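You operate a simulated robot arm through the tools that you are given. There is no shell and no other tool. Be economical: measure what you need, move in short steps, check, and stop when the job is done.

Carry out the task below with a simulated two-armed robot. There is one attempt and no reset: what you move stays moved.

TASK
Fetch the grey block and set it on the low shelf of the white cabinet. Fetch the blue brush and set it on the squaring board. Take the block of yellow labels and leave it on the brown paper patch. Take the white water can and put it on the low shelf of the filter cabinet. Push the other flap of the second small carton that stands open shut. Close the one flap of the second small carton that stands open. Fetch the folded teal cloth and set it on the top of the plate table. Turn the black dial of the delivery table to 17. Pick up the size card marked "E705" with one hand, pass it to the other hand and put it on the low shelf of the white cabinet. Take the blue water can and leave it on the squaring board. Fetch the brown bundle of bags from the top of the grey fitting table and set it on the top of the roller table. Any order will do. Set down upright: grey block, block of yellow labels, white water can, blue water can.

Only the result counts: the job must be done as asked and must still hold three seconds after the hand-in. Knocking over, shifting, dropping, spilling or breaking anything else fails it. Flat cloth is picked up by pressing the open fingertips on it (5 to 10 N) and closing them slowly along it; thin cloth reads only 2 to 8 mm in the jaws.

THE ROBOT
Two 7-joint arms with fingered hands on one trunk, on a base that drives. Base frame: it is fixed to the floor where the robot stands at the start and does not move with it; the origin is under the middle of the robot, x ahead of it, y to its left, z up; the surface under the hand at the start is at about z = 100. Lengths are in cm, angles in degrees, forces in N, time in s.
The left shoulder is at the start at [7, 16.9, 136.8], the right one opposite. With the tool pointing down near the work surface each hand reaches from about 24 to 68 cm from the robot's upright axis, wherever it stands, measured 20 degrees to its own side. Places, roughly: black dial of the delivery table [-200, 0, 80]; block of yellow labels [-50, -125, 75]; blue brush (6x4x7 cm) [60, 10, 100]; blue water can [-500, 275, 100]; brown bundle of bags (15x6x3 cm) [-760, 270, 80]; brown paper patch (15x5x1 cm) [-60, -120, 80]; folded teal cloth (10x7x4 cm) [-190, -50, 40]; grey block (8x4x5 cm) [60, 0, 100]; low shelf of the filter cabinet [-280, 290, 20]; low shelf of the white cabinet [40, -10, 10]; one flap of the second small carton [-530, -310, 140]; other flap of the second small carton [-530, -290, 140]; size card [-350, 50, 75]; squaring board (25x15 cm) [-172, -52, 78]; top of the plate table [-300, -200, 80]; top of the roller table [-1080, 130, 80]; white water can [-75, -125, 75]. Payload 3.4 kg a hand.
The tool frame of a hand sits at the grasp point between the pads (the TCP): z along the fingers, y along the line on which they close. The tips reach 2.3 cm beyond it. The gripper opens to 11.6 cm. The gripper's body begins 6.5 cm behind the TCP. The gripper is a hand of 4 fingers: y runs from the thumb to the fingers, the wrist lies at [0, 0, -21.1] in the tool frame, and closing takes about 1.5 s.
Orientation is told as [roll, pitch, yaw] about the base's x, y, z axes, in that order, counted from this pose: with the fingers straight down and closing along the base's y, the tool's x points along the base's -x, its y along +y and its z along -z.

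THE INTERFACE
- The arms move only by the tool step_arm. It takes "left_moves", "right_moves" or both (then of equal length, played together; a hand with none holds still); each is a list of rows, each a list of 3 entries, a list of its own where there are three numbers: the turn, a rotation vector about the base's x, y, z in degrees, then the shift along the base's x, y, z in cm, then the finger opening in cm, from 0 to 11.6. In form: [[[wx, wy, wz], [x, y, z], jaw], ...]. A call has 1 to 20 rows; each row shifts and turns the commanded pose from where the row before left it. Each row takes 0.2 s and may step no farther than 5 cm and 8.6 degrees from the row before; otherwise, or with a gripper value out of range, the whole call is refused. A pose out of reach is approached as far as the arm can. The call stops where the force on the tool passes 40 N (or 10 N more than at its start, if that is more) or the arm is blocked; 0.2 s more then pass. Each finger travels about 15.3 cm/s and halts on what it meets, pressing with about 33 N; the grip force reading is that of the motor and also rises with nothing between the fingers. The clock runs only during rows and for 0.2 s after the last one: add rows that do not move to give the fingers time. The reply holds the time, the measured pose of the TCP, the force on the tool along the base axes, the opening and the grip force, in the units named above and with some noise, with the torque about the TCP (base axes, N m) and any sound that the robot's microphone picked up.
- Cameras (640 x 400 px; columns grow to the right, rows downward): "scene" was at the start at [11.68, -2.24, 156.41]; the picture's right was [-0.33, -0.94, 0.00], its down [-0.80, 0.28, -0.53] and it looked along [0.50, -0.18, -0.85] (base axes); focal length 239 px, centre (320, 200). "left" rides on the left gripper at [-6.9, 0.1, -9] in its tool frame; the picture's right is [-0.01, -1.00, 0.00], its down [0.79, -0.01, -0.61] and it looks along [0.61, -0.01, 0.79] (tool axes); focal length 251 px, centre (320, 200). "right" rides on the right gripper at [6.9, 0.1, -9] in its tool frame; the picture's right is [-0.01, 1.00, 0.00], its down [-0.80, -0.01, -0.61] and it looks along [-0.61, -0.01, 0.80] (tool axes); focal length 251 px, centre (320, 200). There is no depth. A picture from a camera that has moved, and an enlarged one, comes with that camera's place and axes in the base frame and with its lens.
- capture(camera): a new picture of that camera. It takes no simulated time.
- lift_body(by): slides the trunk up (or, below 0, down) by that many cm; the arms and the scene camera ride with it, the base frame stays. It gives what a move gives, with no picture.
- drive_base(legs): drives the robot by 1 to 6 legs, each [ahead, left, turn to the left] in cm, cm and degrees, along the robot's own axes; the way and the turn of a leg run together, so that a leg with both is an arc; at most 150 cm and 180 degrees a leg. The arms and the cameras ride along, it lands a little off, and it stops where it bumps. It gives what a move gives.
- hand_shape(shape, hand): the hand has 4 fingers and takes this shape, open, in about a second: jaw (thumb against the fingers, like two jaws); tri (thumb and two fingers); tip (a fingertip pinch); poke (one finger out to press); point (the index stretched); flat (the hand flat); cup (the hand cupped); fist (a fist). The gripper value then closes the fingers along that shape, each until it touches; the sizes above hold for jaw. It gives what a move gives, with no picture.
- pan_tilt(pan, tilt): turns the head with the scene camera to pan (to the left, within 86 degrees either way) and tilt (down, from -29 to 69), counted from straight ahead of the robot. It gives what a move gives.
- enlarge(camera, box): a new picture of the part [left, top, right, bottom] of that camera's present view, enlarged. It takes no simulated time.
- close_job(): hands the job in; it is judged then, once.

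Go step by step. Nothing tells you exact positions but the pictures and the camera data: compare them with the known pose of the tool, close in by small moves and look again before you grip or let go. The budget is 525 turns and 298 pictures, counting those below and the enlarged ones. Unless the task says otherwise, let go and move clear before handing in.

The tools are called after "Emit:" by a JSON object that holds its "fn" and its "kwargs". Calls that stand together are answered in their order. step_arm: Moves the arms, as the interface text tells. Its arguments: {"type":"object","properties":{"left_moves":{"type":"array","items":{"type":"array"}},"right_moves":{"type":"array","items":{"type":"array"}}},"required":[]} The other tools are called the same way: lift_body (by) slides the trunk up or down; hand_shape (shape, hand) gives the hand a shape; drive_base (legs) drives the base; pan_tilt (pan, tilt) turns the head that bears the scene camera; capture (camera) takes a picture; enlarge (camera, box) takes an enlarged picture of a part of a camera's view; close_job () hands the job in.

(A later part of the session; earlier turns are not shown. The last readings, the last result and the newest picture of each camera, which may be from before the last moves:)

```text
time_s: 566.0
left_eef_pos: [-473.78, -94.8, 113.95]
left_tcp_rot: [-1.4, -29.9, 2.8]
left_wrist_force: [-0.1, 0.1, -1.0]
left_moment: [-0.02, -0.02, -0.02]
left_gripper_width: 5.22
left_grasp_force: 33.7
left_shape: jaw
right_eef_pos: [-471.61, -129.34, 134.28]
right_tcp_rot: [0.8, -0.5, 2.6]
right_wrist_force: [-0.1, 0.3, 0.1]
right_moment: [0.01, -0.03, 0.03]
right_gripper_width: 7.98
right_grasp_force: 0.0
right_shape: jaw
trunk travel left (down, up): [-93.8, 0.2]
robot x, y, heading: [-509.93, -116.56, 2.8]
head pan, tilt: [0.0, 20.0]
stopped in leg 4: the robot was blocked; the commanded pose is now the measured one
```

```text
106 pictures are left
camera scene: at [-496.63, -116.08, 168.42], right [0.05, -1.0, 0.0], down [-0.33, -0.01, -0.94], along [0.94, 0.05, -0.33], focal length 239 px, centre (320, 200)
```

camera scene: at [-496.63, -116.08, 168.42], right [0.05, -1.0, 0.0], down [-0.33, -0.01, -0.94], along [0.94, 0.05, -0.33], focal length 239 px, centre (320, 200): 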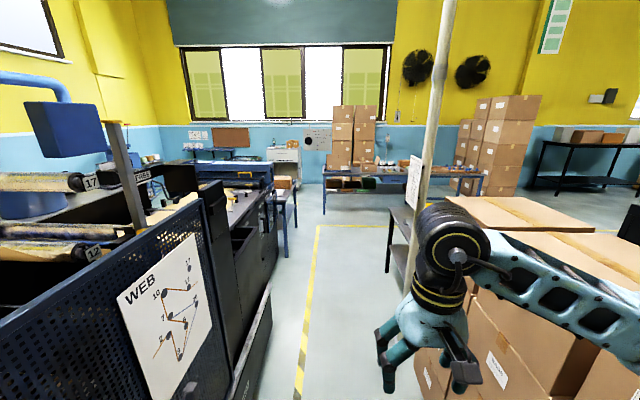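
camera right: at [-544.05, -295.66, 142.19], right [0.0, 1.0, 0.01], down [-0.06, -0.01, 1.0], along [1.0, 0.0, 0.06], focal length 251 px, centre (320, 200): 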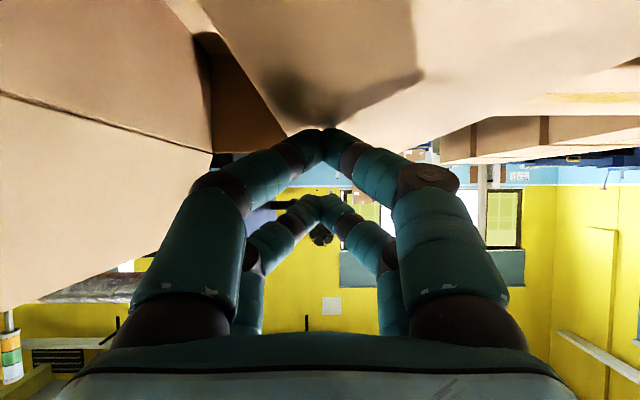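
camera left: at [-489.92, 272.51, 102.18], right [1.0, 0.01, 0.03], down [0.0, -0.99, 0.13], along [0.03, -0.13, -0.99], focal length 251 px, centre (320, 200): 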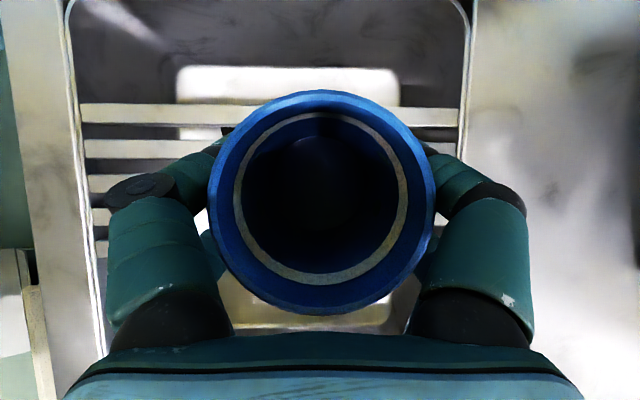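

Emit:
{"fn": "pan_tilt", "kwargs": {"pan": -60, "tilt": 30}}

Emit:
{"fn": "capture", "kwargs": {"camera": "scene"}}

Emit:
{"fn": "pan_tilt", "kwargs": {"pan": 70, "tilt": 35}}

Emit:
{"fn": "capture", "kwargs": {"camera": "scene"}}

```text
time_s: 567.3
left_eef_pos: [-473.75, -94.78, 114.13]
left_tcp_rot: [-1.6, -30.2, 2.7]
left_wrist_force: [-0.1, 0.0, -0.7]
left_moment: [0.0, -0.02, 0.02]
left_gripper_width: 5.26
left_grasp_force: 32.7
left_shape: jaw
right_eef_pos: [-471.65, -129.37, 134.41]
right_tcp_rot: [0.7, -0.5, 2.5]
right_wrist_force: [1.2, 0.4, 0.1]
right_moment: [0.0, 0.02, -0.01]
right_gripper_width: 7.96
right_grasp_force: 0.0
right_shape: jaw
trunk travel left (down, up): [-93.8, 0.2]
robot x, y, heading: [-509.93, -115.98, 2.4]
head pan, tilt: [-60.0, 30.0]
```

```text
105 pictures are left
camera scene: at [-501.2, -124.09, 166.76], right [-0.84, -0.54, -0.01], down [-0.26, 0.42, -0.87], along [0.47, -0.73, -0.5], focal length 239 px, centre (320, 200)
```

scene: 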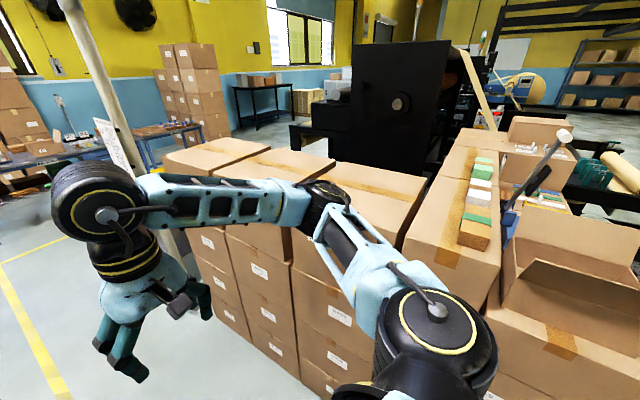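

```text
time_s: 569.4
left_eef_pos: [-473.76, -94.73, 114.07]
left_tcp_rot: [-1.4, -30.1, 2.6]
left_wrist_force: [-0.4, 0.1, -1.2]
left_moment: [-0.01, 0.01, -0.02]
left_gripper_width: 5.26
left_grasp_force: 32.7
left_shape: jaw
right_eef_pos: [-471.73, -129.46, 134.27]
right_tcp_rot: [0.8, -0.4, 2.5]
right_wrist_force: [-1.2, -0.4, 0.0]
right_moment: [0.02, 0.01, 0.0]
right_gripper_width: 7.99
right_grasp_force: 0.0
right_shape: jaw
trunk travel left (down, up): [-93.8, 0.2]
robot x, y, heading: [-510.04, -116.45, 2.5]
head pan, tilt: [70.0, 35.0]
```

```text
104 pictures are left
camera scene: at [-503.42, -108.09, 165.99], right [0.95, -0.3, 0.01], down [-0.16, -0.55, -0.82], along [0.25, 0.78, -0.57], focal length 239 px, centre (320, 200)
```

scene: 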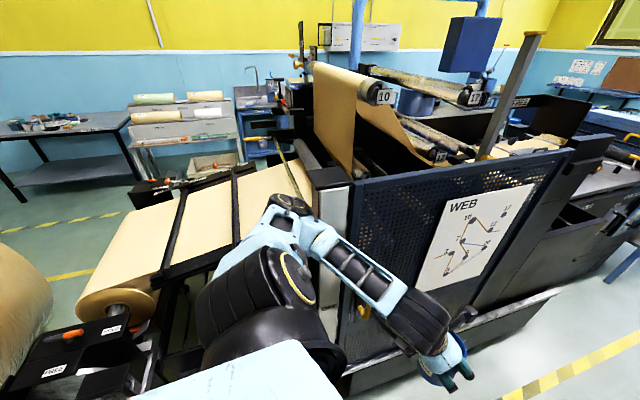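

The left elbow touches the machine's side post; cartons on my right are lower than my elbow. I back a little, shift right and continue.

Emit:
{"fn": "drive_base", "kwargs": {"legs": [[-6, 0, -2.5], [0, -19, 0], [140, 0, 0]]}}

Emit:
{"fn": "pan_tilt", "kwargs": {"pan": 0, "tilt": 25}}

Emit:
{"fn": "capture", "kwargs": {"camera": "scene"}}

```text
time_s: 570.1
left_eef_pos: [-473.68, -94.73, 114.01]
left_tcp_rot: [-1.4, -30.0, 2.8]
left_wrist_force: [-0.2, 0.7, -0.3]
left_moment: [0.03, -0.02, -0.03]
left_gripper_width: 5.24
left_grasp_force: 32.8
left_shape: jaw
right_eef_pos: [-471.51, -129.42, 134.21]
right_tcp_rot: [0.9, -0.3, 2.7]
right_wrist_force: [0.0, 0.1, -0.2]
right_moment: [0.02, 0.01, 0.0]
right_gripper_width: 7.98
right_grasp_force: 0.1
right_shape: jaw
trunk travel left (down, up): [-93.8, 0.2]
robot x, y, heading: [-509.4, -116.63, 2.5]
head pan, tilt: [70.0, 35.0]
stopped in leg 1: the robot was blocked; the commanded pose is now the measured one
```

```text
time_s: 571.5
left_eef_pos: [-473.71, -94.73, 113.99]
left_tcp_rot: [-1.3, -30.0, 2.7]
left_wrist_force: [0.6, -0.1, -0.4]
left_moment: [-0.01, 0.02, 0.02]
left_gripper_width: 5.23
left_grasp_force: 33.6
left_shape: jaw
right_eef_pos: [-471.65, -129.48, 134.22]
right_tcp_rot: [0.9, -0.4, 2.7]
right_wrist_force: [0.3, -1.9, 1.2]
right_moment: [0.0, 0.03, 0.02]
right_gripper_width: 7.96
right_grasp_force: 0.2
right_shape: jaw
trunk travel left (down, up): [-93.8, 0.2]
robot x, y, heading: [-509.51, -116.41, 2.4]
head pan, tilt: [0.0, 25.0]
```

```text
103 pictures are left
camera scene: at [-496.75, -116.1, 167.6], right [0.05, -1.0, 0.0], down [-0.41, -0.02, -0.91], along [0.91, 0.04, -0.42], focal length 239 px, centre (320, 200)
```

scene: 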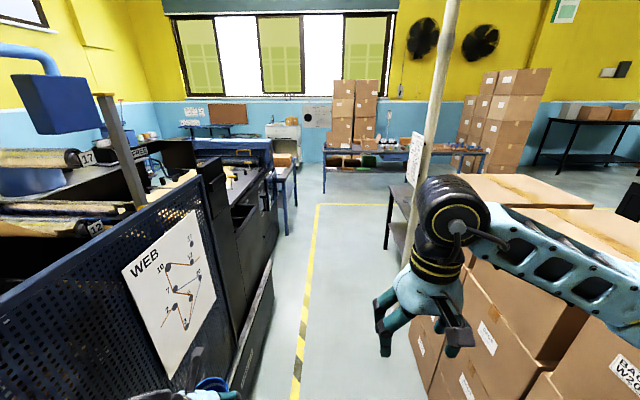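

Emit:
{"fn": "drive_base", "kwargs": {"legs": [[0, -6, 0]]}}

Emit:
{"fn": "pan_tilt", "kwargs": {"pan": 85, "tilt": 50}}

Emit:
{"fn": "capture", "kwargs": {"camera": "scene"}}

```text
time_s: 572.5
left_eef_pos: [-472.65, -99.66, 113.54]
left_tcp_rot: [-2.1, -29.6, 3.0]
left_wrist_force: [0.3, 1.5, -1.7]
left_moment: [-0.07, 0.02, -0.01]
left_gripper_width: 5.27
left_grasp_force: 32.8
left_shape: jaw
right_eef_pos: [-470.56, -134.01, 134.21]
right_tcp_rot: [0.3, 0.1, 2.6]
right_wrist_force: [-0.3, 1.2, -0.8]
right_moment: [-0.05, -0.01, 0.01]
right_gripper_width: 7.96
right_grasp_force: 0.0
right_shape: jaw
trunk travel left (down, up): [-93.8, 0.2]
robot x, y, heading: [-509.51, -122.44, 2.5]
head pan, tilt: [0.0, 25.0]
```

```text
time_s: 574.0
left_eef_pos: [-472.51, -100.48, 113.64]
left_tcp_rot: [-1.5, -29.5, 2.8]
left_wrist_force: [1.2, -0.1, -0.8]
left_moment: [0.0, -0.02, 0.01]
left_gripper_width: 5.26
left_grasp_force: 33.3
left_shape: jaw
right_eef_pos: [-470.38, -134.99, 133.99]
right_tcp_rot: [0.8, 0.0, 2.6]
right_wrist_force: [-0.3, 0.1, 0.4]
right_moment: [0.03, -0.01, -0.02]
right_gripper_width: 7.98
right_grasp_force: 0.1
right_shape: jaw
trunk travel left (down, up): [-93.8, 0.2]
robot x, y, heading: [-509.57, -122.01, 2.4]
head pan, tilt: [85.0, 50.0]
```

```text
102 pictures are left
camera scene: at [-504.02, -114.43, 163.74], right [1.0, -0.04, 0.0], down [-0.03, -0.76, -0.64], along [0.03, 0.64, -0.77], focal length 239 px, centre (320, 200)
```

scene: 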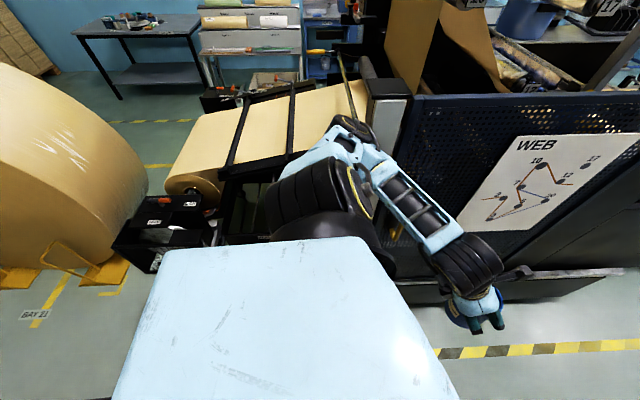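

Emit:
{"fn": "drive_base", "kwargs": {"legs": [[0, -13, -2.4]]}}

Emit:
{"fn": "drive_base", "kwargs": {"legs": [[130, 0, 0]]}}

Emit:
{"fn": "pan_tilt", "kwargs": {"pan": 0, "tilt": 25}}

Emit:
{"fn": "capture", "kwargs": {"camera": "scene"}}

```text
time_s: 575.3
left_eef_pos: [-471.41, -114.7, 113.58]
left_tcp_rot: [-1.9, -29.5, 0.5]
left_wrist_force: [0.0, 1.5, -1.1]
left_moment: [-0.02, -0.01, -0.02]
left_gripper_width: 5.24
left_grasp_force: 33.3
left_shape: jaw
right_eef_pos: [-470.55, -149.3, 134.07]
right_tcp_rot: [0.5, 0.0, 0.3]
right_wrist_force: [0.9, 0.0, -0.2]
right_moment: [-0.03, -0.01, -0.02]
right_gripper_width: 7.96
right_grasp_force: 0.1
right_shape: jaw
trunk travel left (down, up): [-93.8, 0.2]
robot x, y, heading: [-508.87, -135.57, 0.3]
head pan, tilt: [85.0, 50.0]
```

```text
time_s: 581.5
left_eef_pos: [-346.54, -115.79, 113.6]
left_tcp_rot: [-3.2, -29.9, -4.2]
left_wrist_force: [-0.1, 0.0, -1.0]
left_moment: [0.02, 0.0, 0.03]
left_gripper_width: 5.21
left_grasp_force: 33.1
left_shape: jaw
right_eef_pos: [-349.33, -149.76, 134.76]
right_tcp_rot: [-0.7, -0.6, -4.6]
right_wrist_force: [-0.5, 0.3, 0.5]
right_moment: [-0.01, -0.06, 0.01]
right_gripper_width: 8.0
right_grasp_force: 0.0
right_shape: jaw
trunk travel left (down, up): [-93.8, 0.2]
robot x, y, heading: [-385.98, -134.82, -5.3]
head pan, tilt: [85.0, 50.0]
stopped in leg 1: the robot was blocked; the commanded pose is now the measured one
```

```text
time_s: 583.1
left_eef_pos: [-347.08, -115.6, 113.73]
left_tcp_rot: [-3.1, -30.3, -3.7]
left_wrist_force: [0.5, 1.1, -1.2]
left_moment: [0.0, -0.05, 0.0]
left_gripper_width: 5.24
left_grasp_force: 33.4
left_shape: jaw
right_eef_pos: [-349.53, -149.59, 134.75]
right_tcp_rot: [-0.6, -0.8, -4.1]
right_wrist_force: [1.1, 0.5, -0.1]
right_moment: [-0.04, 0.05, 0.0]
right_gripper_width: 7.98
right_grasp_force: 0.0
right_shape: jaw
trunk travel left (down, up): [-93.8, 0.2]
robot x, y, heading: [-385.43, -135.31, -4.6]
head pan, tilt: [0.0, 25.0]
```

```text
101 pictures are left
camera scene: at [-375.1, -132.2, 167.77], right [-0.08, -1.0, 0.02], down [-0.4, 0.01, -0.92], along [0.91, -0.08, -0.4], focal length 239 px, centre (320, 200)
```

scene: 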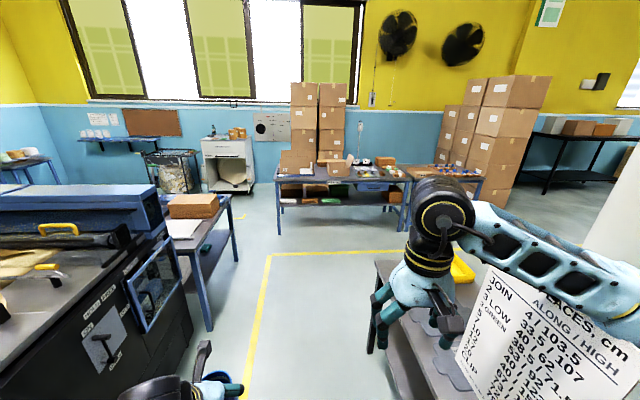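

The right forearm touches a sign board on the pole. Back off, shift left (the machine is low here) and continue.

Emit:
{"fn": "drive_base", "kwargs": {"legs": [[-12, 0, 4]]}}

Emit:
{"fn": "drive_base", "kwargs": {"legs": [[0, 16, 0]]}}

Emit:
{"fn": "capture", "kwargs": {"camera": "scene"}}

```text
time_s: 584.3
left_eef_pos: [-356.51, -114.85, 112.85]
left_tcp_rot: [-1.5, -28.2, -0.5]
left_wrist_force: [1.1, -0.3, -1.0]
left_moment: [0.02, 0.06, 0.02]
left_gripper_width: 5.26
left_grasp_force: 33.2
left_shape: jaw
right_eef_pos: [-355.96, -149.61, 132.82]
right_tcp_rot: [0.8, 1.4, -0.2]
right_wrist_force: [1.6, -1.7, -0.1]
right_moment: [0.02, 0.05, -0.02]
right_gripper_width: 7.97
right_grasp_force: 0.1
right_shape: jaw
trunk travel left (down, up): [-93.8, 0.2]
robot x, y, heading: [-396.82, -134.25, -0.6]
head pan, tilt: [0.0, 25.0]
```

```text
time_s: 585.7
left_eef_pos: [-357.1, -99.11, 113.2]
left_tcp_rot: [-1.5, -28.7, -0.6]
left_wrist_force: [0.7, -0.1, -1.0]
left_moment: [0.02, 0.01, 0.01]
left_gripper_width: 5.23
left_grasp_force: 33.6
left_shape: jaw
right_eef_pos: [-356.7, -133.76, 133.23]
right_tcp_rot: [0.9, 1.0, -0.2]
right_wrist_force: [0.9, 0.2, -0.5]
right_moment: [-0.01, 0.02, 0.0]
right_gripper_width: 7.99
right_grasp_force: 0.1
right_shape: jaw
trunk travel left (down, up): [-93.8, 0.2]
robot x, y, heading: [-396.74, -118.42, -0.7]
head pan, tilt: [0.0, 25.0]
```

```text
100 pictures are left
camera scene: at [-382.39, -119.04, 167.48], right [-0.01, -1.0, 0.0], down [-0.42, 0.01, -0.91], along [0.91, -0.01, -0.42], focal length 239 px, centre (320, 200)
```

scene: 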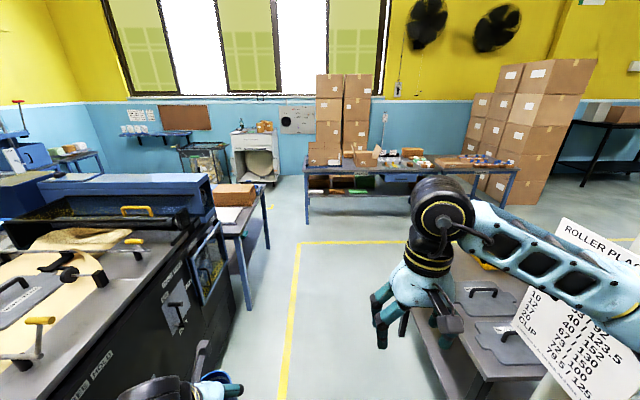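

Emit:
{"fn": "drive_base", "kwargs": {"legs": [[0, 9, 0.7]]}}

Emit:
{"fn": "drive_base", "kwargs": {"legs": [[100, 0, 0]]}}

Emit:
{"fn": "capture", "kwargs": {"camera": "scene"}}

```text
time_s: 586.8
left_eef_pos: [-357.36, -90.01, 113.33]
left_tcp_rot: [-1.2, -28.6, 0.0]
left_wrist_force: [0.8, -0.6, -0.5]
left_moment: [0.03, 0.03, 0.07]
left_gripper_width: 5.24
left_grasp_force: 33.2
left_shape: jaw
right_eef_pos: [-356.52, -124.67, 133.22]
right_tcp_rot: [1.0, 0.9, 0.2]
right_wrist_force: [0.3, -0.8, 0.4]
right_moment: [0.06, -0.04, 0.0]
right_gripper_width: 7.96
right_grasp_force: 0.0
right_shape: jaw
trunk travel left (down, up): [-93.8, 0.2]
robot x, y, heading: [-396.47, -109.35, 0.2]
head pan, tilt: [0.0, 25.0]
```

```text
time_s: 592.0
left_eef_pos: [-258.07, -88.31, 113.24]
left_tcp_rot: [-1.7, -28.8, 0.9]
left_wrist_force: [-0.4, 0.2, -0.5]
left_moment: [0.02, 0.02, -0.01]
left_gripper_width: 5.23
left_grasp_force: 33.3
left_shape: jaw
right_eef_pos: [-256.88, -122.92, 133.31]
right_tcp_rot: [0.7, 0.9, 1.1]
right_wrist_force: [-0.4, -0.5, -0.6]
right_moment: [-0.01, -0.05, -0.01]
right_gripper_width: 7.95
right_grasp_force: 0.0
right_shape: jaw
trunk travel left (down, up): [-93.8, 0.2]
robot x, y, heading: [-297.36, -108.52, 0.4]
head pan, tilt: [0.0, 25.0]
```

```text
99 pictures are left
camera scene: at [-282.91, -108.61, 167.49], right [0.01, -1.0, 0.0], down [-0.42, -0.01, -0.91], along [0.91, 0.01, -0.42], focal length 239 px, centre (320, 200)
```

scene: 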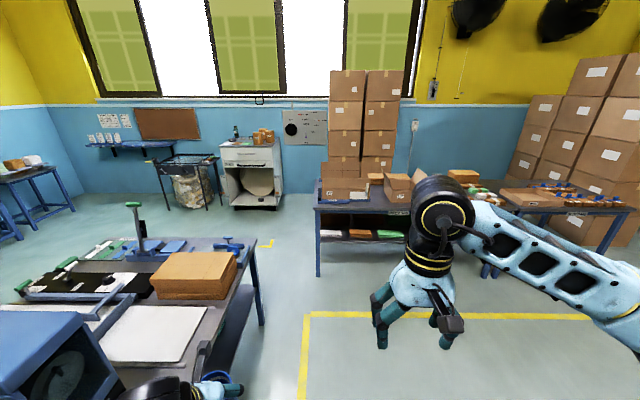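

Past the obstacles. I go on to x≈-150 and turn to face the squaring board from the table's left end.

Emit:
{"fn": "drive_base", "kwargs": {"legs": [[145, -6, 0], [0, 0, 89.5]]}}

Emit:
{"fn": "pan_tilt", "kwargs": {"pan": 12, "tilt": 50}}

Emit:
{"fn": "capture", "kwargs": {"camera": "scene"}}

```text
time_s: 603.0
left_eef_pos: [-173.01, -74.01, 113.07]
left_tcp_rot: [-1.5, -28.7, 90.8]
left_wrist_force: [-0.1, 0.0, -0.9]
left_moment: [0.01, 0.01, 0.01]
left_gripper_width: 5.22
left_grasp_force: 32.9
left_shape: jaw
right_eef_pos: [-138.31, -72.74, 133.24]
right_tcp_rot: [0.7, 1.0, 90.9]
right_wrist_force: [0.6, 0.9, -0.1]
right_moment: [0.0, -0.01, 0.02]
right_gripper_width: 7.98
right_grasp_force: 0.0
right_shape: jaw
trunk travel left (down, up): [-93.8, 0.2]
robot x, y, heading: [-152.6, -112.98, 90.6]
head pan, tilt: [0.0, 25.0]
```

```text
time_s: 603.9
left_eef_pos: [-172.96, -73.99, 113.13]
left_tcp_rot: [-1.8, -28.7, 90.8]
left_wrist_force: [-0.8, 0.6, -0.6]
left_moment: [-0.01, 0.0, 0.02]
left_gripper_width: 5.24
left_grasp_force: 33.0
left_shape: jaw
right_eef_pos: [-138.48, -72.77, 133.37]
right_tcp_rot: [0.6, 1.0, 90.8]
right_wrist_force: [0.9, 0.2, 0.2]
right_moment: [-0.01, -0.01, 0.01]
right_gripper_width: 7.96
right_grasp_force: 0.1
right_shape: jaw
trunk travel left (down, up): [-93.8, 0.2]
robot x, y, heading: [-152.61, -113.03, 90.4]
head pan, tilt: [12.0, 50.0]
```

```text
98 pictures are left
camera scene: at [-154.02, -100.61, 163.74], right [0.98, 0.22, 0.0], down [0.17, -0.75, -0.64], along [-0.14, 0.63, -0.77], focal length 239 px, centre (320, 200)
```

scene: 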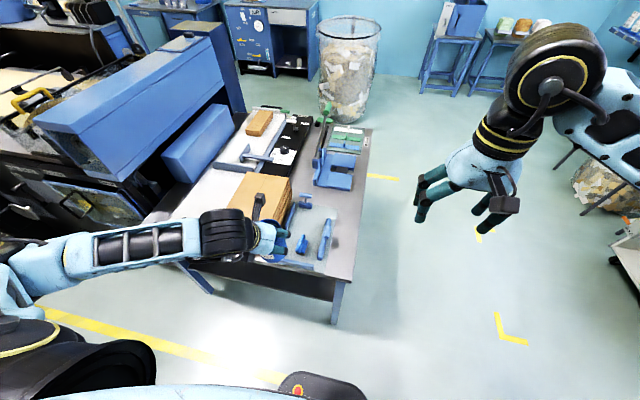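

Emit:
{"fn": "enlarge", "kwargs": {"camera": "scene", "box": [220, 150, 400, 300]}}

```text
2.67 times, centred on (310, 225) of scene
camera zoom: at [-154.02, -100.61, 163.74], right [0.98, 0.22, 0.0], down [0.17, -0.75, -0.64], along [-0.14, 0.63, -0.77], focal length 637 px, centre (347, 133)
```

zoom: 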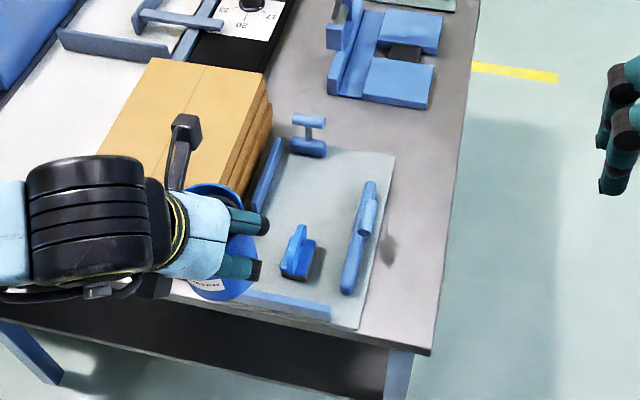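

Emit:
{"fn": "drive_base", "kwargs": {"legs": [[17, 0, 0]]}}

Emit:
{"fn": "step_arm", "kwargs": {"left_moves": [[[0, 0, 0], [0.3, 4, 0], 4], [[0, 0, 0], [0.3, 4, 0], 4], [[0, 0, 0], [0.3, 3.5, 0], 4], [[0, 0, 0], [0, 0, 0], 4]]}}

Emit:
{"fn": "lift_body", "kwargs": {"by": -14}}

Emit:
{"fn": "capture", "kwargs": {"camera": "left"}}

Emit:
{"fn": "enlarge", "kwargs": {"camera": "scene", "box": [200, 120, 400, 300]}}

```text
time_s: 605.4
left_eef_pos: [-173.18, -57.46, 113.27]
left_tcp_rot: [-1.7, -29.0, 90.9]
left_wrist_force: [-0.1, 0.4, -1.4]
left_moment: [0.0, 0.0, 0.02]
left_gripper_width: 5.22
left_grasp_force: 32.9
left_shape: jaw
right_eef_pos: [-138.6, -56.08, 133.4]
right_tcp_rot: [0.6, 0.8, 91.0]
right_wrist_force: [-0.2, -0.1, -0.6]
right_moment: [0.06, 0.0, 0.01]
right_gripper_width: 7.98
right_grasp_force: 0.2
right_shape: jaw
trunk travel left (down, up): [-93.8, 0.2]
robot x, y, heading: [-152.63, -96.19, 90.9]
head pan, tilt: [12.0, 50.0]
```

```text
time_s: 606.4
left_eef_pos: [-172.31, -45.34, 113.17]
left_tcp_rot: [-1.7, -28.6, 90.8]
left_wrist_force: [-0.5, -0.1, -0.9]
left_moment: [-0.01, 0.01, 0.0]
left_gripper_width: 5.22
left_grasp_force: 32.6
left_shape: jaw
right_eef_pos: [-138.66, -55.81, 133.3]
right_tcp_rot: [0.6, 1.0, 91.0]
right_wrist_force: [0.5, -0.2, 0.6]
right_moment: [-0.01, 0.01, -0.02]
right_gripper_width: 7.99
right_grasp_force: 0.0
right_shape: jaw
trunk travel left (down, up): [-93.8, 0.2]
robot x, y, heading: [-152.73, -96.18, 90.7]
head pan, tilt: [12.0, 50.0]
```

```text
time_s: 608.1
left_eef_pos: [-172.21, -45.5, 99.1]
left_tcp_rot: [-1.7, -28.7, 90.9]
left_wrist_force: [0.3, -0.1, -1.4]
left_moment: [-0.01, -0.03, 0.04]
left_gripper_width: 5.24
left_grasp_force: 33.1
left_shape: jaw
right_eef_pos: [-138.65, -55.63, 119.35]
right_tcp_rot: [0.6, 1.0, 91.0]
right_wrist_force: [-0.1, -0.7, -0.2]
right_moment: [0.0, 0.0, 0.02]
right_gripper_width: 7.96
right_grasp_force: 0.0
right_shape: jaw
trunk travel left (down, up): [-79.8, 14.2]
robot x, y, heading: [-152.57, -96.37, 90.6]
head pan, tilt: [12.0, 50.0]
```

```text
96 pictures are left
camera left: at [-172.66, -43.85, 110.42], right [1.0, 0.01, 0.03], down [0.0, -0.99, 0.15], along [0.03, -0.15, -0.99], focal length 251 px, centre (320, 200)
```

left: 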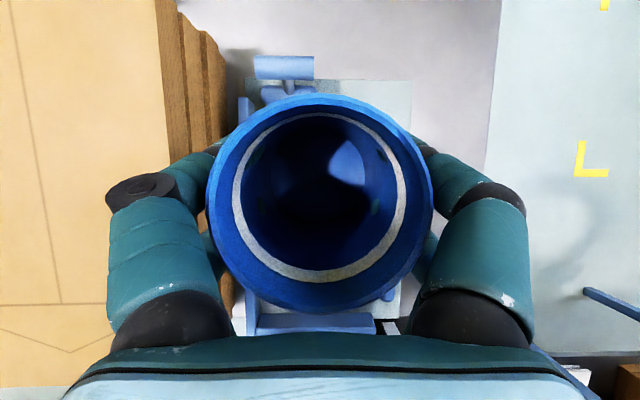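

```text
2.22 times, centred on (300, 210) of scene
camera zoom: at [-154.22, -83.56, 149.73], right [0.98, 0.22, 0.0], down [0.17, -0.75, -0.64], along [-0.14, 0.63, -0.77], focal length 531 px, centre (364, 178)
```

zoom: 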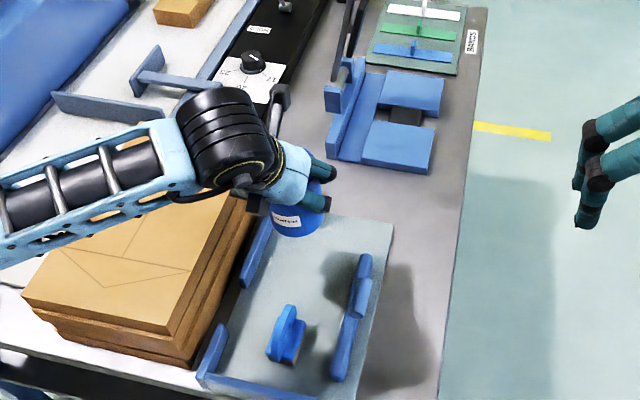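

Good alignment. Correct the 1° tilt and lower to contact.

Emit:
{"fn": "step_arm", "kwargs": {"left_moves": [[[1.2, 0, 0], [0.5, -0.5, -3], 4], [[0, 0, 0], [0, 0, -3], 4], [[0, 0, 0], [0, 0, -3], 4], [[0, 0, 0], [0, 0, -1], 4], [[0, 0, 0], [0, 0, -0.6], 4], [[0, 0, 0], [0, 0, -0.6], 4], [[0, 0, 0], [0, 0, -0.6], 4], [[0, 0, 0], [0, 0, -0.6], 4], [[0, 0, 0], [0, 0, -0.6], 4], [[0, 0, 0], [0, 0, -0.6], 4], [[0, 0, 0], [0, 0, 0], 4]]}}

Emit:
{"fn": "enlarge", "kwargs": {"camera": "scene", "box": [200, 120, 400, 300]}}

```text
time_s: 610.5
left_eef_pos: [-171.68, -46.0, 85.76]
left_tcp_rot: [-1.7, -30.2, 90.8]
left_wrist_force: [-0.7, 4.7, 22.9]
left_moment: [-0.26, 0.25, -0.05]
left_gripper_width: 5.21
left_grasp_force: 32.7
left_shape: jaw
right_eef_pos: [-138.55, -55.86, 119.39]
right_tcp_rot: [0.7, 0.9, 91.0]
right_wrist_force: [0.3, 0.0, -0.7]
right_moment: [0.03, 0.0, -0.01]
right_gripper_width: 7.97
right_grasp_force: 0.0
right_shape: jaw
trunk travel left (down, up): [-79.8, 14.2]
robot x, y, heading: [-152.82, -96.29, 90.8]
head pan, tilt: [12.0, 50.0]
```

```text
2.22 times, centred on (300, 210) of scene
camera zoom: at [-154.13, -83.77, 149.79], right [0.98, 0.22, 0.0], down [0.17, -0.75, -0.64], along [-0.14, 0.63, -0.77], focal length 531 px, centre (364, 178)
```

zoom: 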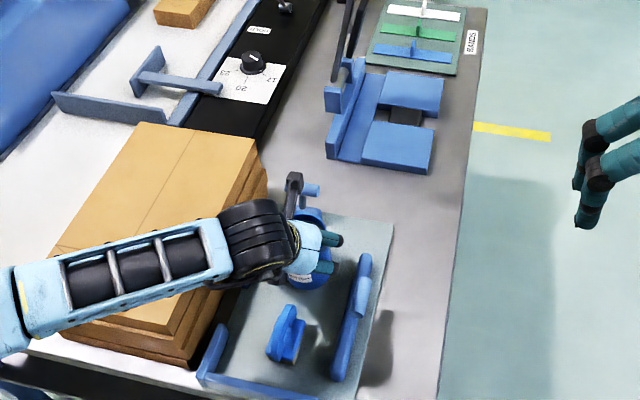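

Contact. Release and withdraw back-up along the hand's axis.

Emit:
{"fn": "step_arm", "kwargs": {"left_moves": [[[0, 0, 0], [0, 0, 0.2], 5.5], [[0, 0, 0], [0, 0, 0], 7], [[0, 0, 0], [0, 0, 0], 8.5], [[0, 0, 0], [0, 0, 0], 10], [[0, 0, 0], [0, 0, 0], 10.6], [[0, 0, 0], [0, 0, 0], 10.6], [[0, 0, 0], [0, 0, 0], 10.6]]}}

Emit:
{"fn": "capture", "kwargs": {"camera": "left"}}

```text
time_s: 612.1
left_eef_pos: [-171.79, -45.97, 85.75]
left_tcp_rot: [-1.7, -30.0, 90.9]
left_wrist_force: [0.3, 0.3, 0.1]
left_moment: [0.01, 0.01, 0.01]
left_gripper_width: 10.57
left_grasp_force: 0.1
left_shape: jaw
right_eef_pos: [-138.58, -55.8, 119.41]
right_tcp_rot: [0.6, 0.9, 91.0]
right_wrist_force: [0.0, -0.3, 0.5]
right_moment: [-0.01, -0.03, -0.01]
right_gripper_width: 7.98
right_grasp_force: 0.1
right_shape: jaw
trunk travel left (down, up): [-79.8, 14.2]
robot x, y, heading: [-152.55, -96.04, 90.8]
head pan, tilt: [12.0, 50.0]
```

```text
93 pictures are left
camera left: at [-172.14, -44.6, 97.05], right [1.0, 0.01, 0.03], down [0.0, -0.99, 0.13], along [0.03, -0.13, -0.99], focal length 251 px, centre (320, 200)
```

left: 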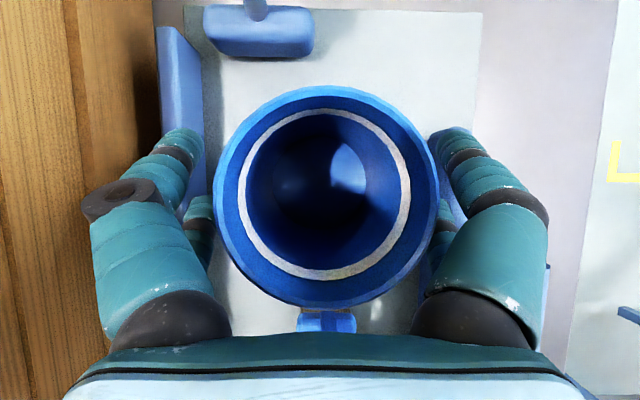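

Emit:
{"fn": "step_arm", "kwargs": {"left_moves": [[[0, 0, 0], [0, -0.5, 2], 10.6], [[0, 0, 0], [0, 0, 4], 10.6], [[0, 0, 0], [0, 0, 4], 10.6], [[0, 0, 0], [0, 0, 4], 10.6], [[0, 0, 0], [0, 0, 3], 10.6], [[0, 0, 0], [0, -4, 0], 10.6], [[0, 0, 0], [0, -4, 0], 10.6]]}}

Emit:
{"fn": "enlarge", "kwargs": {"camera": "scene", "box": [200, 120, 400, 300]}}

```text
time_s: 613.7
left_eef_pos: [-171.78, -54.67, 102.85]
left_tcp_rot: [-1.7, -30.1, 91.0]
left_wrist_force: [-0.3, -0.5, 0.0]
left_moment: [-0.01, 0.0, 0.01]
left_gripper_width: 10.59
left_grasp_force: 0.0
left_shape: jaw
right_eef_pos: [-138.57, -55.95, 119.35]
right_tcp_rot: [0.7, 0.9, 90.9]
right_wrist_force: [0.2, 0.3, 0.0]
right_moment: [0.04, 0.02, 0.0]
right_gripper_width: 7.97
right_grasp_force: 0.0
right_shape: jaw
trunk travel left (down, up): [-79.8, 14.2]
robot x, y, heading: [-152.71, -95.95, 90.7]
head pan, tilt: [12.0, 50.0]
```

```text
2.22 times, centred on (300, 210) of scene
camera zoom: at [-154.25, -83.78, 149.75], right [0.98, 0.22, 0.0], down [0.17, -0.75, -0.64], along [-0.14, 0.63, -0.77], focal length 531 px, centre (364, 178)
```

zoom: 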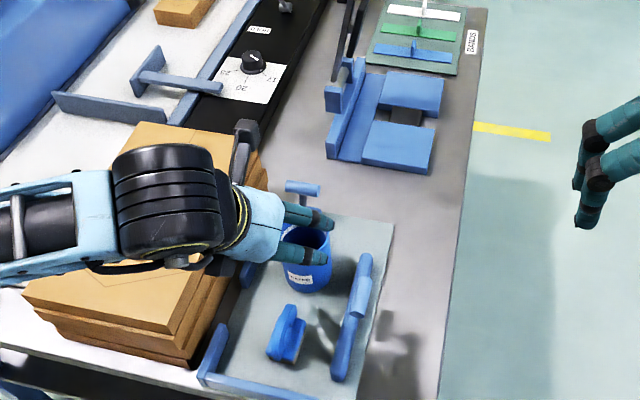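

Blue can and brush stand on the board. Now the teal cloth on the lower shelf: back off, lower the trunk and look.

Emit:
{"fn": "drive_base", "kwargs": {"legs": [[-30, 0, 0]]}}

Emit:
{"fn": "lift_body", "kwargs": {"by": -40}}

Emit:
{"fn": "pan_tilt", "kwargs": {"pan": 25, "tilt": 30}}

Emit:
{"fn": "capture", "kwargs": {"camera": "scene"}}

```text
time_s: 615.7
left_eef_pos: [-171.46, -84.14, 102.84]
left_tcp_rot: [-1.6, -29.8, 91.1]
left_wrist_force: [0.3, 0.0, 0.1]
left_moment: [0.02, 0.03, 0.0]
left_gripper_width: 10.61
left_grasp_force: 0.0
left_shape: jaw
right_eef_pos: [-138.26, -85.14, 119.26]
right_tcp_rot: [0.6, 1.0, 91.0]
right_wrist_force: [0.2, -0.7, 0.2]
right_moment: [0.0, -0.02, 0.02]
right_gripper_width: 7.96
right_grasp_force: 0.0
right_shape: jaw
trunk travel left (down, up): [-79.8, 14.2]
robot x, y, heading: [-152.01, -125.86, 90.7]
head pan, tilt: [12.0, 50.0]
```

```text
time_s: 619.5
left_eef_pos: [-171.42, -84.17, 62.78]
left_tcp_rot: [-1.8, -29.9, 91.1]
left_wrist_force: [-0.3, -0.5, 0.8]
left_moment: [0.03, -0.02, 0.02]
left_gripper_width: 10.57
left_grasp_force: 0.1
left_shape: jaw
right_eef_pos: [-138.37, -85.28, 79.29]
right_tcp_rot: [0.6, 1.0, 91.1]
right_wrist_force: [0.0, 0.3, 0.5]
right_moment: [-0.02, 0.02, -0.01]
right_gripper_width: 7.99
right_grasp_force: 0.0
right_shape: jaw
trunk travel left (down, up): [-39.8, 54.2]
robot x, y, heading: [-152.45, -125.95, 90.6]
head pan, tilt: [12.0, 50.0]
```

```text
time_s: 620.4
left_eef_pos: [-171.44, -84.23, 62.73]
left_tcp_rot: [-1.8, -29.9, 91.0]
left_wrist_force: [1.0, 0.5, -0.9]
left_moment: [-0.02, 0.0, -0.01]
left_gripper_width: 10.6
left_grasp_force: 0.0
left_shape: jaw
right_eef_pos: [-138.18, -85.29, 79.3]
right_tcp_rot: [0.6, 1.0, 91.1]
right_wrist_force: [0.3, 0.0, -0.4]
right_moment: [0.03, -0.04, 0.05]
right_gripper_width: 7.97
right_grasp_force: 0.1
right_shape: jaw
trunk travel left (down, up): [-39.8, 54.2]
robot x, y, heading: [-152.14, -125.76, 90.8]
head pan, tilt: [25.0, 30.0]
```

```text
91 pictures are left
camera scene: at [-156.08, -112.55, 112.68], right [0.9, 0.43, 0.0], down [0.22, -0.45, -0.87], along [-0.38, 0.78, -0.5], focal length 239 px, centre (320, 200)
```

scene: 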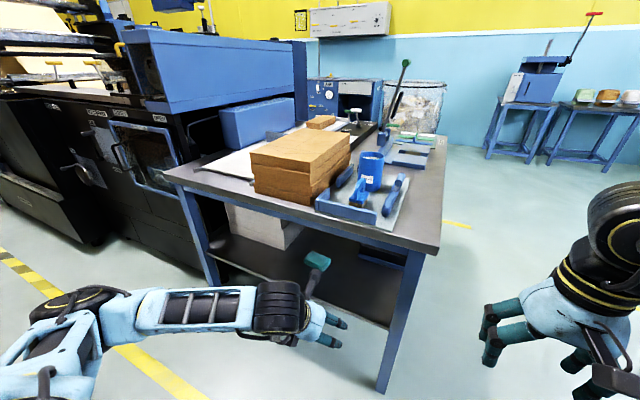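

Emit:
{"fn": "enlarge", "kwargs": {"camera": "scene", "box": [200, 180, 440, 340]}}

```text
2.50 times, centred on (320, 260) of scene
camera zoom: at [-156.08, -112.55, 112.68], right [0.9, 0.43, 0.0], down [0.22, -0.45, -0.87], along [-0.38, 0.78, -0.5], focal length 597 px, centre (320, 50)
```

zoom: 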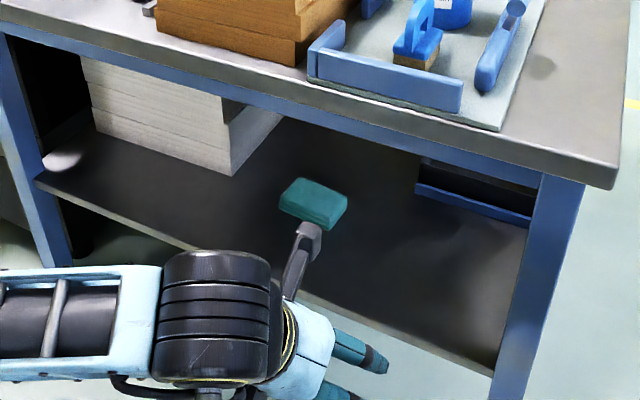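

The folded cloth lies at ≈[-189, -47] on the shelf (z≈39), long side along x. With the hand tilted 30° it fits under the top. I shift left, lower, and aim.

Emit:
{"fn": "drive_base", "kwargs": {"legs": [[0, 17.5, 0]]}}

Emit:
{"fn": "lift_body", "kwargs": {"by": -15.5}}

Emit:
{"fn": "step_arm", "kwargs": {"left_moves": [[[0, 0, 0], [0, 3, 0], 11.6], [[0, 0, 0], [0, 3, 0], 11.6], [[0, 0, 0], [0, 3, 0], 11.6], [[0, 0, 0], [0, 0, 0], 11.6]]}}

Emit:
{"fn": "capture", "kwargs": {"camera": "left"}}

Emit:
{"fn": "capture", "kwargs": {"camera": "scene"}}

```text
time_s: 621.8
left_eef_pos: [-189.12, -84.43, 62.78]
left_tcp_rot: [-1.8, -29.9, 91.2]
left_wrist_force: [-0.5, 0.1, -0.2]
left_moment: [0.03, 0.0, 0.01]
left_gripper_width: 10.58
left_grasp_force: 0.1
left_shape: jaw
right_eef_pos: [-155.97, -85.52, 79.28]
right_tcp_rot: [0.6, 1.0, 91.2]
right_wrist_force: [-0.8, -0.6, -0.7]
right_moment: [-0.03, 0.06, 0.04]
right_gripper_width: 7.98
right_grasp_force: 0.1
right_shape: jaw
trunk travel left (down, up): [-39.8, 54.2]
robot x, y, heading: [-169.99, -126.18, 90.6]
head pan, tilt: [25.0, 30.0]
```

```text
time_s: 623.6
left_eef_pos: [-188.98, -84.56, 47.26]
left_tcp_rot: [-1.7, -29.9, 91.1]
left_wrist_force: [0.8, 0.2, -0.2]
left_moment: [0.01, 0.0, 0.04]
left_gripper_width: 10.57
left_grasp_force: 0.0
left_shape: jaw
right_eef_pos: [-155.95, -85.55, 63.9]
right_tcp_rot: [0.6, 0.9, 91.2]
right_wrist_force: [0.3, 1.0, -0.3]
right_moment: [0.03, -0.01, 0.02]
right_gripper_width: 7.96
right_grasp_force: 0.1
right_shape: jaw
trunk travel left (down, up): [-24.3, 69.7]
robot x, y, heading: [-169.55, -125.81, 90.9]
head pan, tilt: [25.0, 30.0]
```

```text
time_s: 624.6
left_eef_pos: [-189.04, -75.51, 47.36]
left_tcp_rot: [-1.7, -29.9, 91.1]
left_wrist_force: [1.2, -0.2, -0.7]
left_moment: [-0.03, 0.01, -0.02]
left_gripper_width: 11.61
left_grasp_force: 0.1
left_shape: jaw
right_eef_pos: [-155.96, -85.52, 63.76]
right_tcp_rot: [0.6, 1.0, 91.2]
right_wrist_force: [0.6, -0.8, 0.9]
right_moment: [0.03, 0.0, 0.0]
right_gripper_width: 7.99
right_grasp_force: 0.0
right_shape: jaw
trunk travel left (down, up): [-24.3, 69.7]
robot x, y, heading: [-169.86, -126.0, 90.8]
head pan, tilt: [25.0, 30.0]
```

```text
89 pictures are left
camera left: at [-189.41, -74.05, 58.52], right [1.0, 0.01, 0.03], down [0.01, -0.99, 0.13], along [0.03, -0.13, -0.99], focal length 251 px, centre (320, 200)
```

left: 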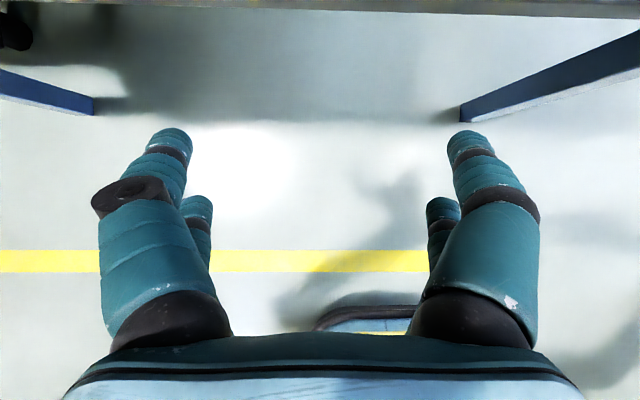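

```text
88 pictures are left
camera scene: at [-173.66, -112.8, 97.18], right [0.9, 0.44, 0.0], down [0.22, -0.45, -0.87], along [-0.38, 0.78, -0.5], focal length 239 px, centre (320, 200)
```

scene: 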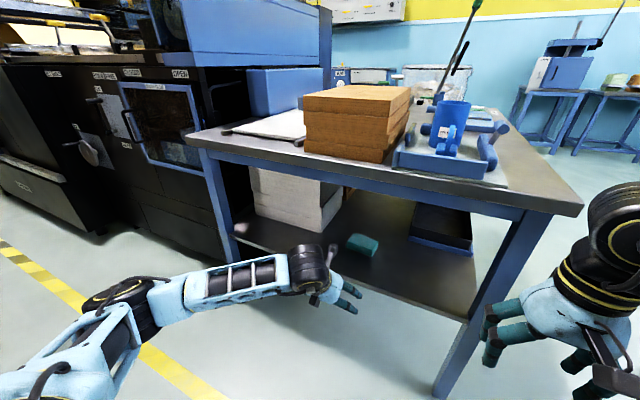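

Emit:
{"fn": "step_arm", "kwargs": {"right_moves": [[[0, 0, 0], [4, -3, 0], 8], [[0, 0, 0], [4, -3, 0], 8], [[0, 0, 0], [4, -3, 0], 8], [[0, 0, 0], [4, -3, 0], 8]]}}

Emit:
{"fn": "drive_base", "kwargs": {"legs": [[17, 0, 0]]}}

Emit:
{"fn": "capture", "kwargs": {"camera": "left"}}

Emit:
{"fn": "capture", "kwargs": {"camera": "scene"}}

```text
time_s: 625.6
left_eef_pos: [-189.07, -75.47, 47.35]
left_tcp_rot: [-1.8, -30.1, 91.1]
left_wrist_force: [-0.1, -0.2, -0.3]
left_moment: [0.01, 0.01, -0.01]
left_gripper_width: 11.61
left_grasp_force: 0.1
left_shape: jaw
right_eef_pos: [-140.0, -97.53, 63.88]
right_tcp_rot: [0.6, 0.9, 91.3]
right_wrist_force: [-0.7, 0.4, 0.3]
right_moment: [-0.02, -0.02, -0.01]
right_gripper_width: 7.96
right_grasp_force: 0.0
right_shape: jaw
trunk travel left (down, up): [-24.3, 69.7]
robot x, y, heading: [-169.82, -125.88, 91.1]
head pan, tilt: [25.0, 30.0]
```

```text
time_s: 627.1
left_eef_pos: [-189.36, -58.56, 47.28]
left_tcp_rot: [-1.7, -29.9, 91.1]
left_wrist_force: [-1.1, -0.6, -0.2]
left_moment: [-0.01, 0.01, 0.01]
left_gripper_width: 11.6
left_grasp_force: 0.0
left_shape: jaw
right_eef_pos: [-140.31, -80.55, 63.76]
right_tcp_rot: [0.6, 1.0, 91.2]
right_wrist_force: [0.2, 0.0, -1.2]
right_moment: [0.04, 0.05, 0.0]
right_gripper_width: 7.99
right_grasp_force: 0.2
right_shape: jaw
trunk travel left (down, up): [-24.3, 69.7]
robot x, y, heading: [-169.97, -109.1, 90.8]
head pan, tilt: [25.0, 30.0]
```

```text
87 pictures are left
camera left: at [-189.76, -57.2, 58.5], right [1.0, 0.01, 0.03], down [0.01, -0.99, 0.13], along [0.03, -0.13, -0.99], focal length 251 px, centre (320, 200)
```

left: 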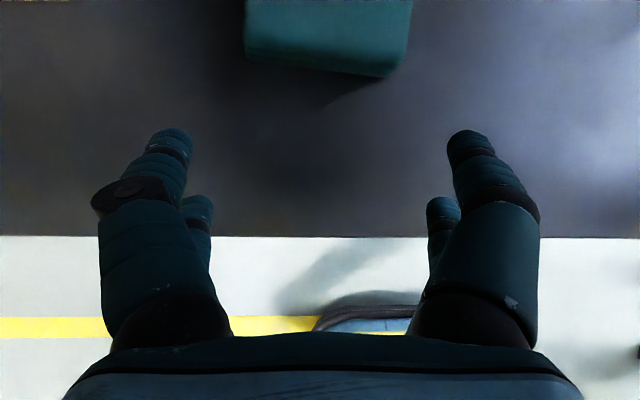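

```text
86 pictures are left
camera scene: at [-173.94, -95.89, 97.18], right [0.9, 0.44, 0.0], down [0.22, -0.45, -0.87], along [-0.38, 0.78, -0.5], focal length 239 px, centre (320, 200)
```

scene: 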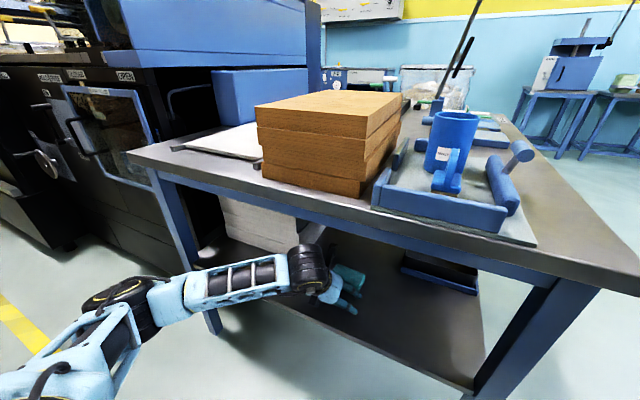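

Emit:
{"fn": "step_arm", "kwargs": {"left_moves": [[[0, 0, -6], [0.6, 0, -1.2], 11.6], [[0, 0, 0], [0, 3, -1.2], 11.6], [[0, 0, 0], [0, 3, 0], 11.6], [[0, 0, 0], [0, 2, 0], 11.6], [[0, 0, 0], [0, 0, 0], 11.6]]}}

Emit:
{"fn": "capture", "kwargs": {"camera": "left"}}

Emit:
{"fn": "enlarge", "kwargs": {"camera": "scene", "box": [180, 180, 440, 340]}}

```text
time_s: 628.3
left_eef_pos: [-188.74, -50.61, 44.92]
left_tcp_rot: [-1.7, -30.0, 85.0]
left_wrist_force: [0.4, 0.0, -0.8]
left_moment: [-0.03, 0.04, 0.01]
left_gripper_width: 11.61
left_grasp_force: 0.0
left_shape: jaw
right_eef_pos: [-140.31, -80.38, 63.65]
right_tcp_rot: [0.6, 0.9, 91.2]
right_wrist_force: [0.1, -0.2, -0.3]
right_moment: [0.02, 0.04, 0.02]
right_gripper_width: 7.98
right_grasp_force: 0.0
right_shape: jaw
trunk travel left (down, up): [-24.3, 69.7]
robot x, y, heading: [-170.09, -109.26, 91.2]
head pan, tilt: [25.0, 30.0]
```

```text
85 pictures are left
camera left: at [-189.02, -49.21, 56.17], right [1.0, -0.09, 0.03], down [-0.1, -0.99, 0.13], along [0.02, -0.13, -0.99], focal length 251 px, centre (320, 200)
```

left: 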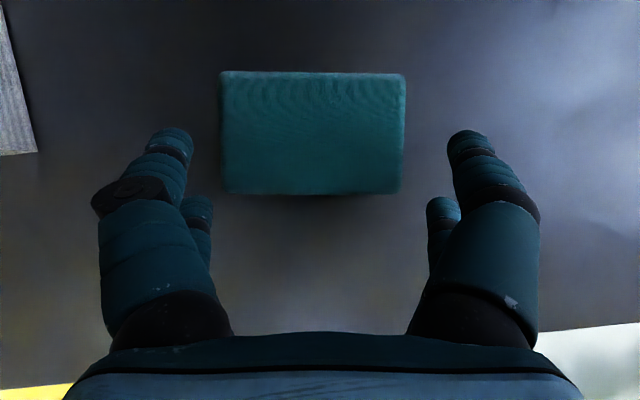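

```text
2.46 times, centred on (310, 260) of scene
camera zoom: at [-173.94, -95.92, 97.19], right [0.9, 0.44, 0.0], down [0.22, -0.45, -0.87], along [-0.38, 0.78, -0.5], focal length 588 px, centre (345, 52)
```

zoom: 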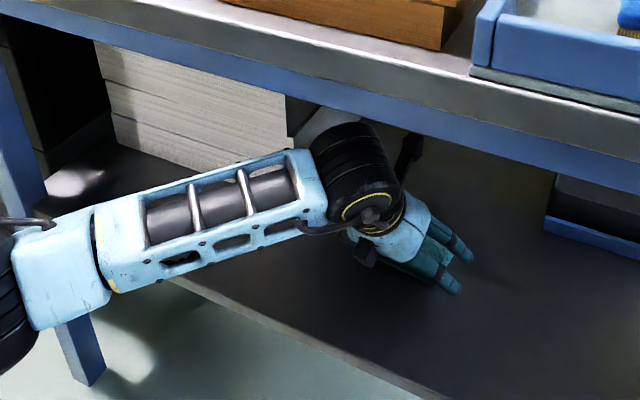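

Emit:
{"fn": "step_arm", "kwargs": {"left_moves": [[[0, 0, 0], [-0.3, 3, 0], 11.6], [[0, 0, 0], [0, 0, -1.5], 11.6], [[0, 0, 0], [0, 0, -1], 11.6], [[0, 0, 0], [0, 0, -0.5], 11.6], [[0, 0, 0], [0, 0, 0], 11.6]]}}

Emit:
{"fn": "capture", "kwargs": {"camera": "left"}}

```text
time_s: 629.3
left_eef_pos: [-188.61, -47.47, 42.72]
left_tcp_rot: [-1.8, -31.1, 84.7]
left_wrist_force: [4.5, -0.1, 19.7]
left_moment: [-0.05, 1.26, -0.05]
left_gripper_width: 11.61
left_grasp_force: 0.0
left_shape: jaw
right_eef_pos: [-140.14, -80.78, 63.92]
right_tcp_rot: [0.7, 0.7, 91.1]
right_wrist_force: [-0.1, -0.4, -0.1]
right_moment: [0.0, 0.01, 0.01]
right_gripper_width: 7.97
right_grasp_force: 0.0
right_shape: jaw
trunk travel left (down, up): [-24.3, 69.7]
robot x, y, heading: [-169.97, -108.93, 90.8]
head pan, tilt: [25.0, 30.0]
stopped in row 5 (left hand): the force on the tool passed its limit at 42 N (the readings are from after the stop); the commanded pose is now the measured one
```

```text
83 pictures are left
camera left: at [-188.86, -46.2, 54.12], right [0.99, -0.1, 0.03], down [-0.1, -0.99, 0.11], along [0.02, -0.11, -0.99], focal length 251 px, centre (320, 200)
```

left: 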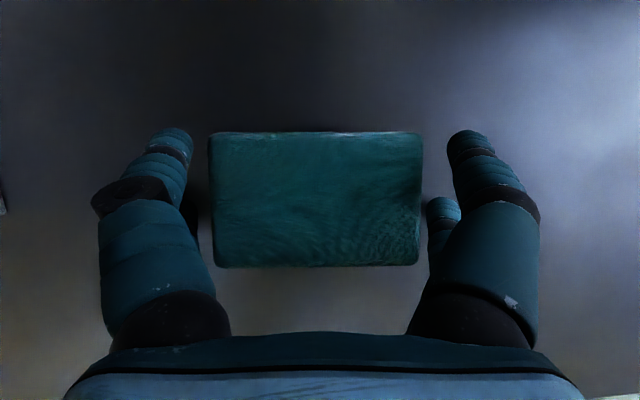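

Fingers straddle the cloth and touched the shelf. Close on it.

Emit:
{"fn": "step_arm", "kwargs": {"left_moves": [[[0, 0, 0], [-0.2, 0, 0.3], 11], [[0, 0, 0], [0, 0, 0], 10], [[0, 0, 0], [0, 0, 0], 9], [[0, 0, 0], [0, 0, 0], 8], [[0, 0, 0], [0, 0, 0], 7], [[0, 0, 0], [0, 0, 0], 6], [[0, 0, 0], [0, 0, 0], 6], [[0, 0, 0], [0, 0, 0], 6]]}}

Emit:
{"fn": "capture", "kwargs": {"camera": "left"}}

```text
time_s: 631.1
left_eef_pos: [-188.93, -47.62, 43.11]
left_tcp_rot: [-1.7, -30.9, 84.8]
left_wrist_force: [-12.9, 5.5, 33.7]
left_moment: [0.0, 1.77, -0.23]
left_gripper_width: 9.04
left_grasp_force: 33.6
left_shape: jaw
right_eef_pos: [-140.12, -80.83, 63.98]
right_tcp_rot: [0.7, 0.8, 91.2]
right_wrist_force: [0.6, 0.2, -0.3]
right_moment: [0.0, 0.0, -0.02]
right_gripper_width: 7.96
right_grasp_force: 0.1
right_shape: jaw
trunk travel left (down, up): [-24.3, 69.7]
robot x, y, heading: [-170.48, -109.38, 90.9]
head pan, tilt: [25.0, 30.0]
```

```text
82 pictures are left
camera left: at [-189.25, -46.3, 54.36], right [0.99, -0.1, 0.03], down [-0.1, -0.99, 0.11], along [0.02, -0.11, -0.99], focal length 251 px, centre (320, 200)
```

left: 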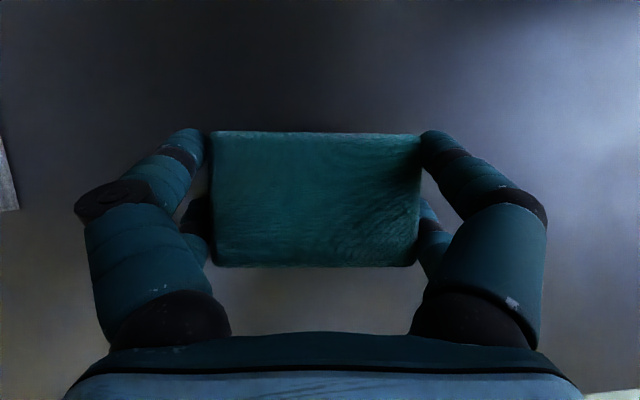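

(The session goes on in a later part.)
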